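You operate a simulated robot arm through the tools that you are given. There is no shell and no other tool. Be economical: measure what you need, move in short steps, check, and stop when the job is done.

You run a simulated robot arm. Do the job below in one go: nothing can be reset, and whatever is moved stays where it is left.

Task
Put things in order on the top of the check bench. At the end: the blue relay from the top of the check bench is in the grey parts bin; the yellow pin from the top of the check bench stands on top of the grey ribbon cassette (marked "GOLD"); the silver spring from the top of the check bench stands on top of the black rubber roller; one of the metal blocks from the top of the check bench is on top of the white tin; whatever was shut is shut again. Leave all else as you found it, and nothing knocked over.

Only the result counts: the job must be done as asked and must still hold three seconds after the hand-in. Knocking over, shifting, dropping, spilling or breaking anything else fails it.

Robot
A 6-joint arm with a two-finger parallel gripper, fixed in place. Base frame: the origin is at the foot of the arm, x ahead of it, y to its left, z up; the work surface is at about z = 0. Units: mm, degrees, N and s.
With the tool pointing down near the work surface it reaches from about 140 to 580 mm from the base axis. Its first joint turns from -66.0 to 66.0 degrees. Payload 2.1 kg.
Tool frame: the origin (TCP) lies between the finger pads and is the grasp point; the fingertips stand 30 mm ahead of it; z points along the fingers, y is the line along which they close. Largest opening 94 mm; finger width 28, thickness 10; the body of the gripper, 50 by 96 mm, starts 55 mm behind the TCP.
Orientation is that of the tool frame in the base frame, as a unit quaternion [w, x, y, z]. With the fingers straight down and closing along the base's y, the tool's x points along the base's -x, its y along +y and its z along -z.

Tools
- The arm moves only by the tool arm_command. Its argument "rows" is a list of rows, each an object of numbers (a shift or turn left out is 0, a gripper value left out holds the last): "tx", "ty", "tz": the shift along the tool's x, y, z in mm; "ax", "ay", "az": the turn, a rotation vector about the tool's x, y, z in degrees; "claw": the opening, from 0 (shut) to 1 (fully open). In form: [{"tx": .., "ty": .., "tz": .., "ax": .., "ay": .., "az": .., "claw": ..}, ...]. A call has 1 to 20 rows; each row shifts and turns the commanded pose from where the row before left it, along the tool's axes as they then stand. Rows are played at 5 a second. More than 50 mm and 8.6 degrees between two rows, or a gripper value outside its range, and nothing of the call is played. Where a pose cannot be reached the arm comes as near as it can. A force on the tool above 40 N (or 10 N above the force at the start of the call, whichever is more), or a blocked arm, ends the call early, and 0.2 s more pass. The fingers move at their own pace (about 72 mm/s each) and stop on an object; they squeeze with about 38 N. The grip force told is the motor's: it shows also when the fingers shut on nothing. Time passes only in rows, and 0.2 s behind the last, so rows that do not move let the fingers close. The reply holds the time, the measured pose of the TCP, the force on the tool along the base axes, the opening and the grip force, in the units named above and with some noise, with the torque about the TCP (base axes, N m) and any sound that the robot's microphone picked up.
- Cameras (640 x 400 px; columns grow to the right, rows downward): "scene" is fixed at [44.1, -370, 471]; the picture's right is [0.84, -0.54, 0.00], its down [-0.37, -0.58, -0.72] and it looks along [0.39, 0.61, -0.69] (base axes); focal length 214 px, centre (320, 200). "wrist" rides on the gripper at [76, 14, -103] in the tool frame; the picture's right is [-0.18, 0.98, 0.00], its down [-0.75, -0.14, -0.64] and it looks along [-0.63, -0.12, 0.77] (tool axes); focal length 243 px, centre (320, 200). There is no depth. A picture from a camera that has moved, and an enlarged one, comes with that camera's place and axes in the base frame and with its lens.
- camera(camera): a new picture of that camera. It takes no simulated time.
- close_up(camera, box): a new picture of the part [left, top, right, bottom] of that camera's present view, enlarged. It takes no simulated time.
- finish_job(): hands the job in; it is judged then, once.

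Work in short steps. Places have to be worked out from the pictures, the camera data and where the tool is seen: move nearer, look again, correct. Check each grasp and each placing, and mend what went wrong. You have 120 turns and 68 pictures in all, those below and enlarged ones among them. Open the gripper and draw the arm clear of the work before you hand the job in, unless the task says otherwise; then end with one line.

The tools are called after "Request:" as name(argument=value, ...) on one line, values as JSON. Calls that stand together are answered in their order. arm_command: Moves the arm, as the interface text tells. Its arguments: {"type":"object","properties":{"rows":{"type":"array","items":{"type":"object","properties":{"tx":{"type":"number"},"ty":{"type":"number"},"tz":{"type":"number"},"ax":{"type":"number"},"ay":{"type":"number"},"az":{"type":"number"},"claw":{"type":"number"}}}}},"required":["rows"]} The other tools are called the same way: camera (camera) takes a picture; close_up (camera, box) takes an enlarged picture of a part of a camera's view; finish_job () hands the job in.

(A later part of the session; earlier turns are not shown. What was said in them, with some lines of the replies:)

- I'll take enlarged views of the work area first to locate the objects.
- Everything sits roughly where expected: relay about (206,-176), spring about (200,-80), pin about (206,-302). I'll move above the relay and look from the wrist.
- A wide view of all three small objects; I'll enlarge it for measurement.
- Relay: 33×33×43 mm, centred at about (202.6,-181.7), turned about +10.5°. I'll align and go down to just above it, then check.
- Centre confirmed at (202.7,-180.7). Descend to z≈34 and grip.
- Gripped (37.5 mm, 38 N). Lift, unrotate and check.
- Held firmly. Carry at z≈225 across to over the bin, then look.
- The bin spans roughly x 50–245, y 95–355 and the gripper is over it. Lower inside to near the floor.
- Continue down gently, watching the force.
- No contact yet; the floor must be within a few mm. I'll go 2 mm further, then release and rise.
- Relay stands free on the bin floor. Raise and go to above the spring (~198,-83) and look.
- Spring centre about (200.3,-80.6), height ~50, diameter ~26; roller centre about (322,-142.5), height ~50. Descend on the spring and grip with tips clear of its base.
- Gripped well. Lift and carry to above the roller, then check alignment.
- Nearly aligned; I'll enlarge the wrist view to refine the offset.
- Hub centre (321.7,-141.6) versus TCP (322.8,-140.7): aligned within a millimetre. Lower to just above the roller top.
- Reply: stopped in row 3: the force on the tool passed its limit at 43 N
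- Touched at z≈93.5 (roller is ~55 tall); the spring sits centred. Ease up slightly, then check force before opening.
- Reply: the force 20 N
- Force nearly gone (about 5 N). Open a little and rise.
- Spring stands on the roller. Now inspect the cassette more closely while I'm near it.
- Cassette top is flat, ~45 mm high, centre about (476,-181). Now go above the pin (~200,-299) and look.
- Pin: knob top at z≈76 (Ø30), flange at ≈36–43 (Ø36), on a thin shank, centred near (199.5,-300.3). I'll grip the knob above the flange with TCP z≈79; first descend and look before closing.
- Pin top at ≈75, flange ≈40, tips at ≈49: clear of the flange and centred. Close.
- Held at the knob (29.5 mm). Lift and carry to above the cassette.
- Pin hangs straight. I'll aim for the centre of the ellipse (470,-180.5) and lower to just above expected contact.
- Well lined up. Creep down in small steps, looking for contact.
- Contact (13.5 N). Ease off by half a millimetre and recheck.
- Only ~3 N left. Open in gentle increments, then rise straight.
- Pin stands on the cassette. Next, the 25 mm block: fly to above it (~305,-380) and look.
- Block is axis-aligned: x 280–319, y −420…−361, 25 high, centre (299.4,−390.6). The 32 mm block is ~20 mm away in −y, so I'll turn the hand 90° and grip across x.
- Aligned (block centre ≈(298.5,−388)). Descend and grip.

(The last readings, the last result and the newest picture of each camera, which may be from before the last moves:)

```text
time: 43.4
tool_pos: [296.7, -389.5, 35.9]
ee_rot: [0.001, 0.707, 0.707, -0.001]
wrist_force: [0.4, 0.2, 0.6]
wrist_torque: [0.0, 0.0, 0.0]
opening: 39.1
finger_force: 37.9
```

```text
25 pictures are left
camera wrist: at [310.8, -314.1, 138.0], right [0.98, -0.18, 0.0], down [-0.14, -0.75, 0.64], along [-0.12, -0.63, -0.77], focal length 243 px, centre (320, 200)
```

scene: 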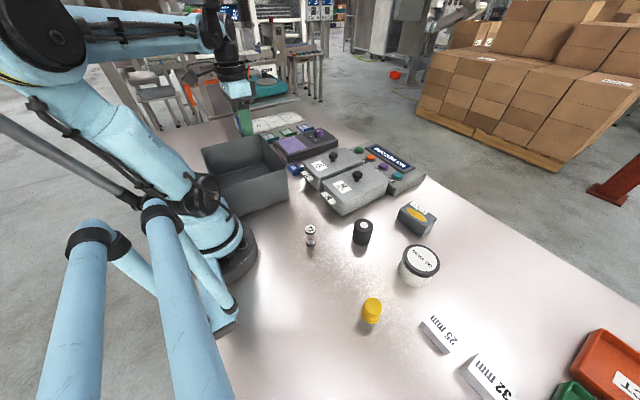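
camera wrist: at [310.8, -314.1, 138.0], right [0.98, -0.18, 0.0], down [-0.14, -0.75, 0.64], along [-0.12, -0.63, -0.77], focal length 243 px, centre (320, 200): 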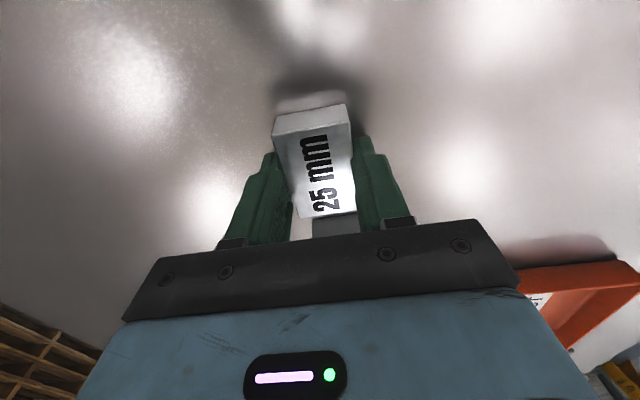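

Block gripped (39 mm). Lift and carry over the white tin (~362,-281), then refine.

Request:
arm_command(rows=[{"tz": -40}, {"tz": -45}, {"tz": -35}, {"tx": 36, "ty": 21.5}, {"tx": 36, "ty": 21.5}, {"tx": 36, "ty": 21.5}, {}, {}])

Request:
camera(camera="wrist")

Request:
close_up(camera="scene", box=[350, 190, 490, 310])

```text
time: 45.1
tool_pos: [363.4, -278.6, 154.3]
ee_rot: [0.001, 0.708, 0.706, 0.0]
wrist_force: [-0.8, 0.0, -0.8]
wrist_torque: [0.0, 0.01, 0.01]
opening: 39.5
finger_force: 38.0
```

```text
24 pictures are left
camera wrist: at [376.8, -203.5, 257.4], right [0.98, -0.19, 0.0], down [-0.14, -0.75, 0.64], along [-0.12, -0.63, -0.77], focal length 243 px, centre (320, 200)
```

wrist: 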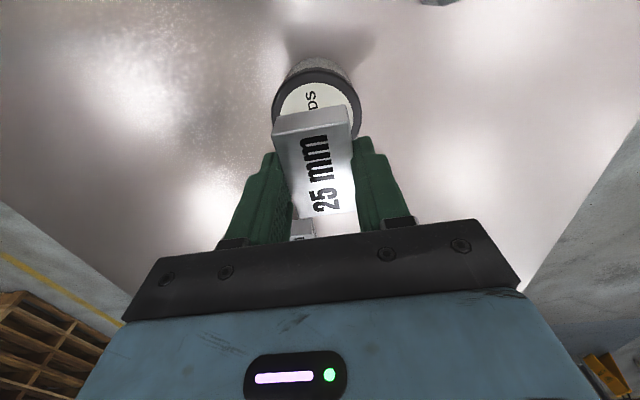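

```text
3.33 times, centred on (420, 250) of scene
camera zoom: at [44.1, -370.0, 471.0], right [0.84, -0.54, 0.0], down [-0.37, -0.58, -0.72], along [0.39, 0.61, -0.69], focal length 715 px, centre (-13, 33)
```

zoom: 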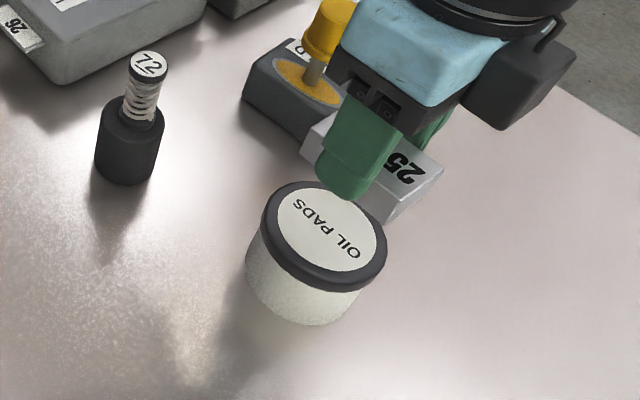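

Over the tin; enlarge to refine the lid's centre relative to the block.

Request:
close_up(camera="wrist", box=[250, 40, 390, 150])

```text
3.64 times, centred on (320, 95) of wrist
camera zoom: at [376.8, -203.5, 257.4], right [0.98, -0.19, 0.0], down [-0.14, -0.75, 0.64], along [-0.12, -0.63, -0.77], focal length 882 px, centre (320, 582)
```

zoom: 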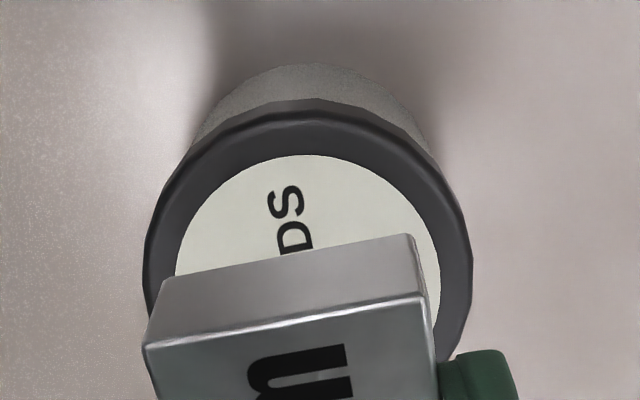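

Lid centre ≈(360,−281), Ø77. Correct by (−3,−2.5) and lower close to the lid.

Request:
arm_command(rows=[{"tx": -2.5, "ty": -3}, {"tz": 30}, {"tz": 23}, {}, {}])

Request:
close_up(camera="scene", box=[360, 190, 480, 310])

Request:
close_up(camera="wrist", box=[220, 40, 420, 200])

```text
time: 46.4
tool_pos: [358.1, -282.9, 100.8]
ee_rot: [0.001, 0.707, 0.707, 0.0]
wrist_force: [0.2, -0.3, -1.3]
wrist_torque: [-0.02, -0.02, -0.02]
opening: 39.3
finger_force: 37.9
```

```text
3.33 times, centred on (420, 250) of scene
camera zoom: at [44.1, -370.0, 471.0], right [0.84, -0.54, 0.0], down [-0.37, -0.58, -0.72], along [0.39, 0.61, -0.69], focal length 715 px, centre (-13, 33)
```

zoom: 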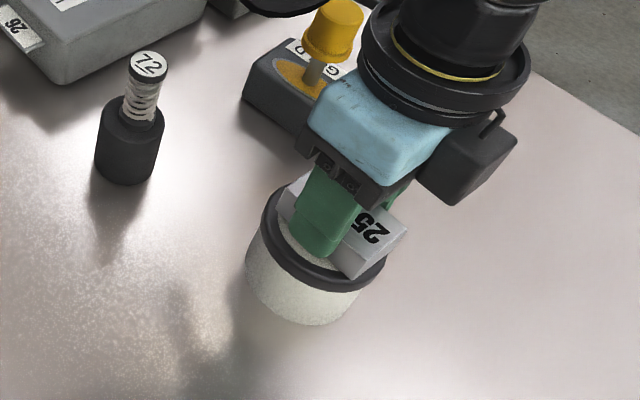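

```text
2.50 times, centred on (320, 120) of wrist
camera zoom: at [373.5, -207.3, 203.8], right [0.98, -0.18, 0.0], down [-0.14, -0.75, 0.64], along [-0.12, -0.63, -0.77], focal length 606 px, centre (320, 400)
```

zoom: 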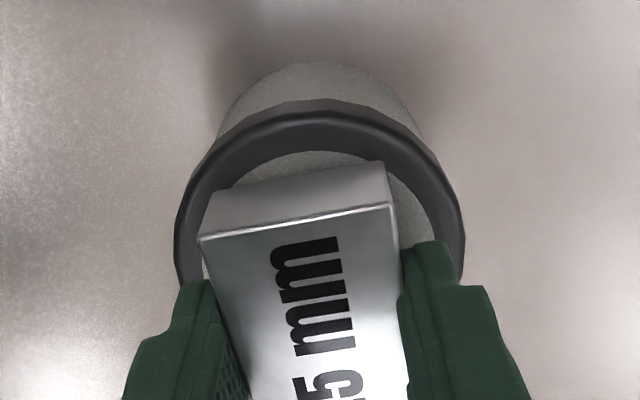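

Centred well. Creep down.

Request:
arm_command(rows=[{"tz": 3}, {"tz": 3}, {"tz": 2}, {}])

```text
time: 47.4
tool_pos: [359.0, -284.0, 93.0]
ee_rot: [0.001, 0.707, 0.707, 0.001]
wrist_force: [2.6, 2.0, 32.5]
wrist_torque: [0.04, -0.07, -0.01]
opening: 39.6
finger_force: 37.5
```

Contact at 32 N; back off slightly.

Request:
arm_command(rows=[{"tz": -0.9}, {}])

```text
time: 48.0
tool_pos: [359.6, -283.6, 93.5]
ee_rot: [0.002, 0.707, 0.707, 0.0]
wrist_force: [2.9, 2.6, 13.3]
wrist_torque: [-0.03, -0.12, 0.03]
opening: 39.4
finger_force: 37.3
```

Request:
arm_command(rows=[{"tz": -0.5}, {}])

```text
time: 48.5
tool_pos: [358.6, -284.1, 94.2]
ee_rot: [0.001, 0.708, 0.707, 0.0]
wrist_force: [0.4, 0.3, -1.0]
wrist_torque: [-0.01, 0.02, 0.03]
opening: 39.2
finger_force: 37.7
```

Just at touch. Nudge 0.3 mm down and release gently, then rise.

Request:
arm_command(rows=[{"tz": 0.3}, {"claw": 0.45}, {"claw": 0.5}, {"claw": 0.6}, {}, {}, {"tz": -20}, {"tz": -40}, {"tz": -40}, {"tz": -20}, {}])

Request:
camera(camera="wrist")

Request:
close_up(camera="scene", box=[340, 170, 500, 310])

```text
time: 51.0
tool_pos: [359.0, -282.5, 214.3]
ee_rot: [0.0, 0.707, 0.708, 0.0]
wrist_force: [-0.2, 1.0, -1.1]
wrist_torque: [-0.01, -0.05, -0.02]
opening: 56.2
finger_force: 0.0
```

```text
19 pictures are left
camera wrist: at [372.1, -207.0, 317.3], right [0.98, -0.18, 0.0], down [-0.14, -0.75, 0.64], along [-0.12, -0.63, -0.77], focal length 243 px, centre (320, 200)
```

wrist: 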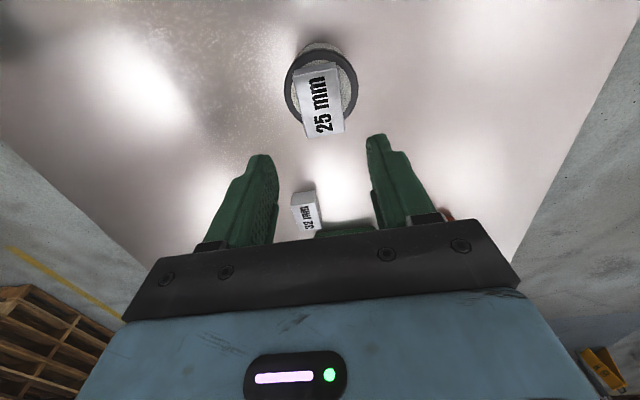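

```text
2.86 times, centred on (420, 240) of scene
camera zoom: at [44.1, -370.0, 471.0], right [0.84, -0.54, 0.0], down [-0.37, -0.58, -0.72], along [0.39, 0.61, -0.69], focal length 613 px, centre (34, 86)
```

zoom: 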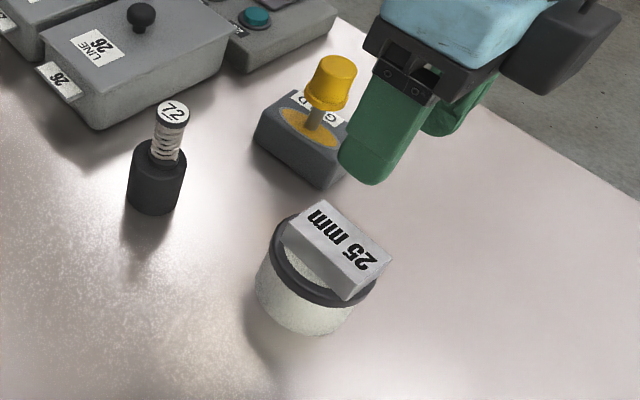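

All four placed. Draw the arm up and back clear and take a final look.

Request:
arm_command(rows=[{"tz": -40}, {"tz": -40}, {"tx": -30, "ty": -20}, {"tx": -30, "ty": -20}, {}, {}, {}, {}])

Request:
camera(camera="scene")

Request:
close_up(camera="scene", box=[190, 110, 470, 300])

```text
time: 52.8
tool_pos: [319.0, -343.2, 294.5]
ee_rot: [0.001, 0.708, 0.707, 0.0]
wrist_force: [-0.4, 0.6, -0.4]
wrist_torque: [0.0, 0.03, -0.01]
opening: 56.7
finger_force: 0.1
```

```text
17 pictures are left
```

scene: 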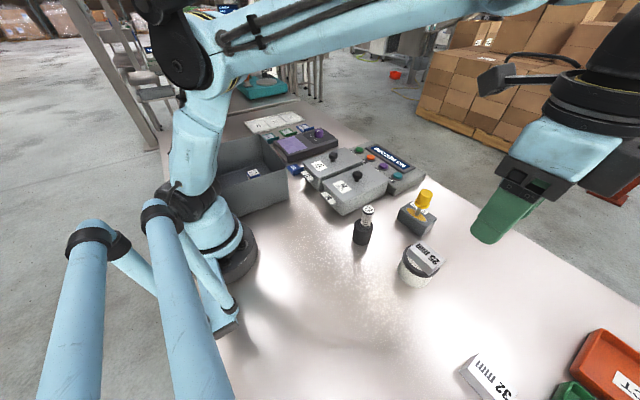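

```text
2.11 times, centred on (330, 205) of scene
camera zoom: at [44.1, -370.0, 471.0], right [0.84, -0.54, 0.0], down [-0.37, -0.58, -0.72], along [0.39, 0.61, -0.69], focal length 452 px, centre (299, 190)
```

zoom: 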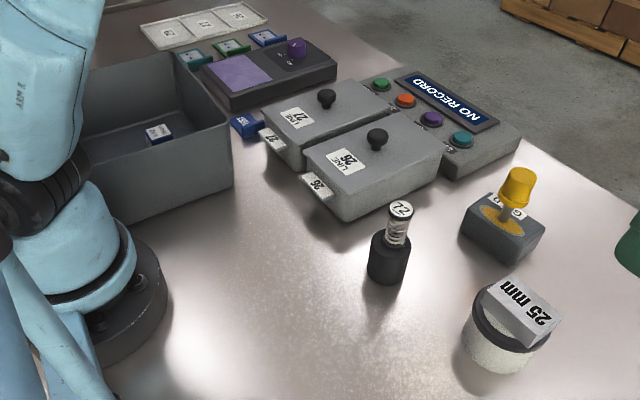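

Everything is in its place, nothing is disturbed and the arm is clear; handing in.

Request:
finish_job()

```text
The job is handed in.
```

The relay is in the grey parts bin, the pin stands on the GOLD cassette, the spring stands on the black roller, and the 25 mm block is on the white tin. Nothing had to be opened, and the last pictures show nothing else moved or knocked over.
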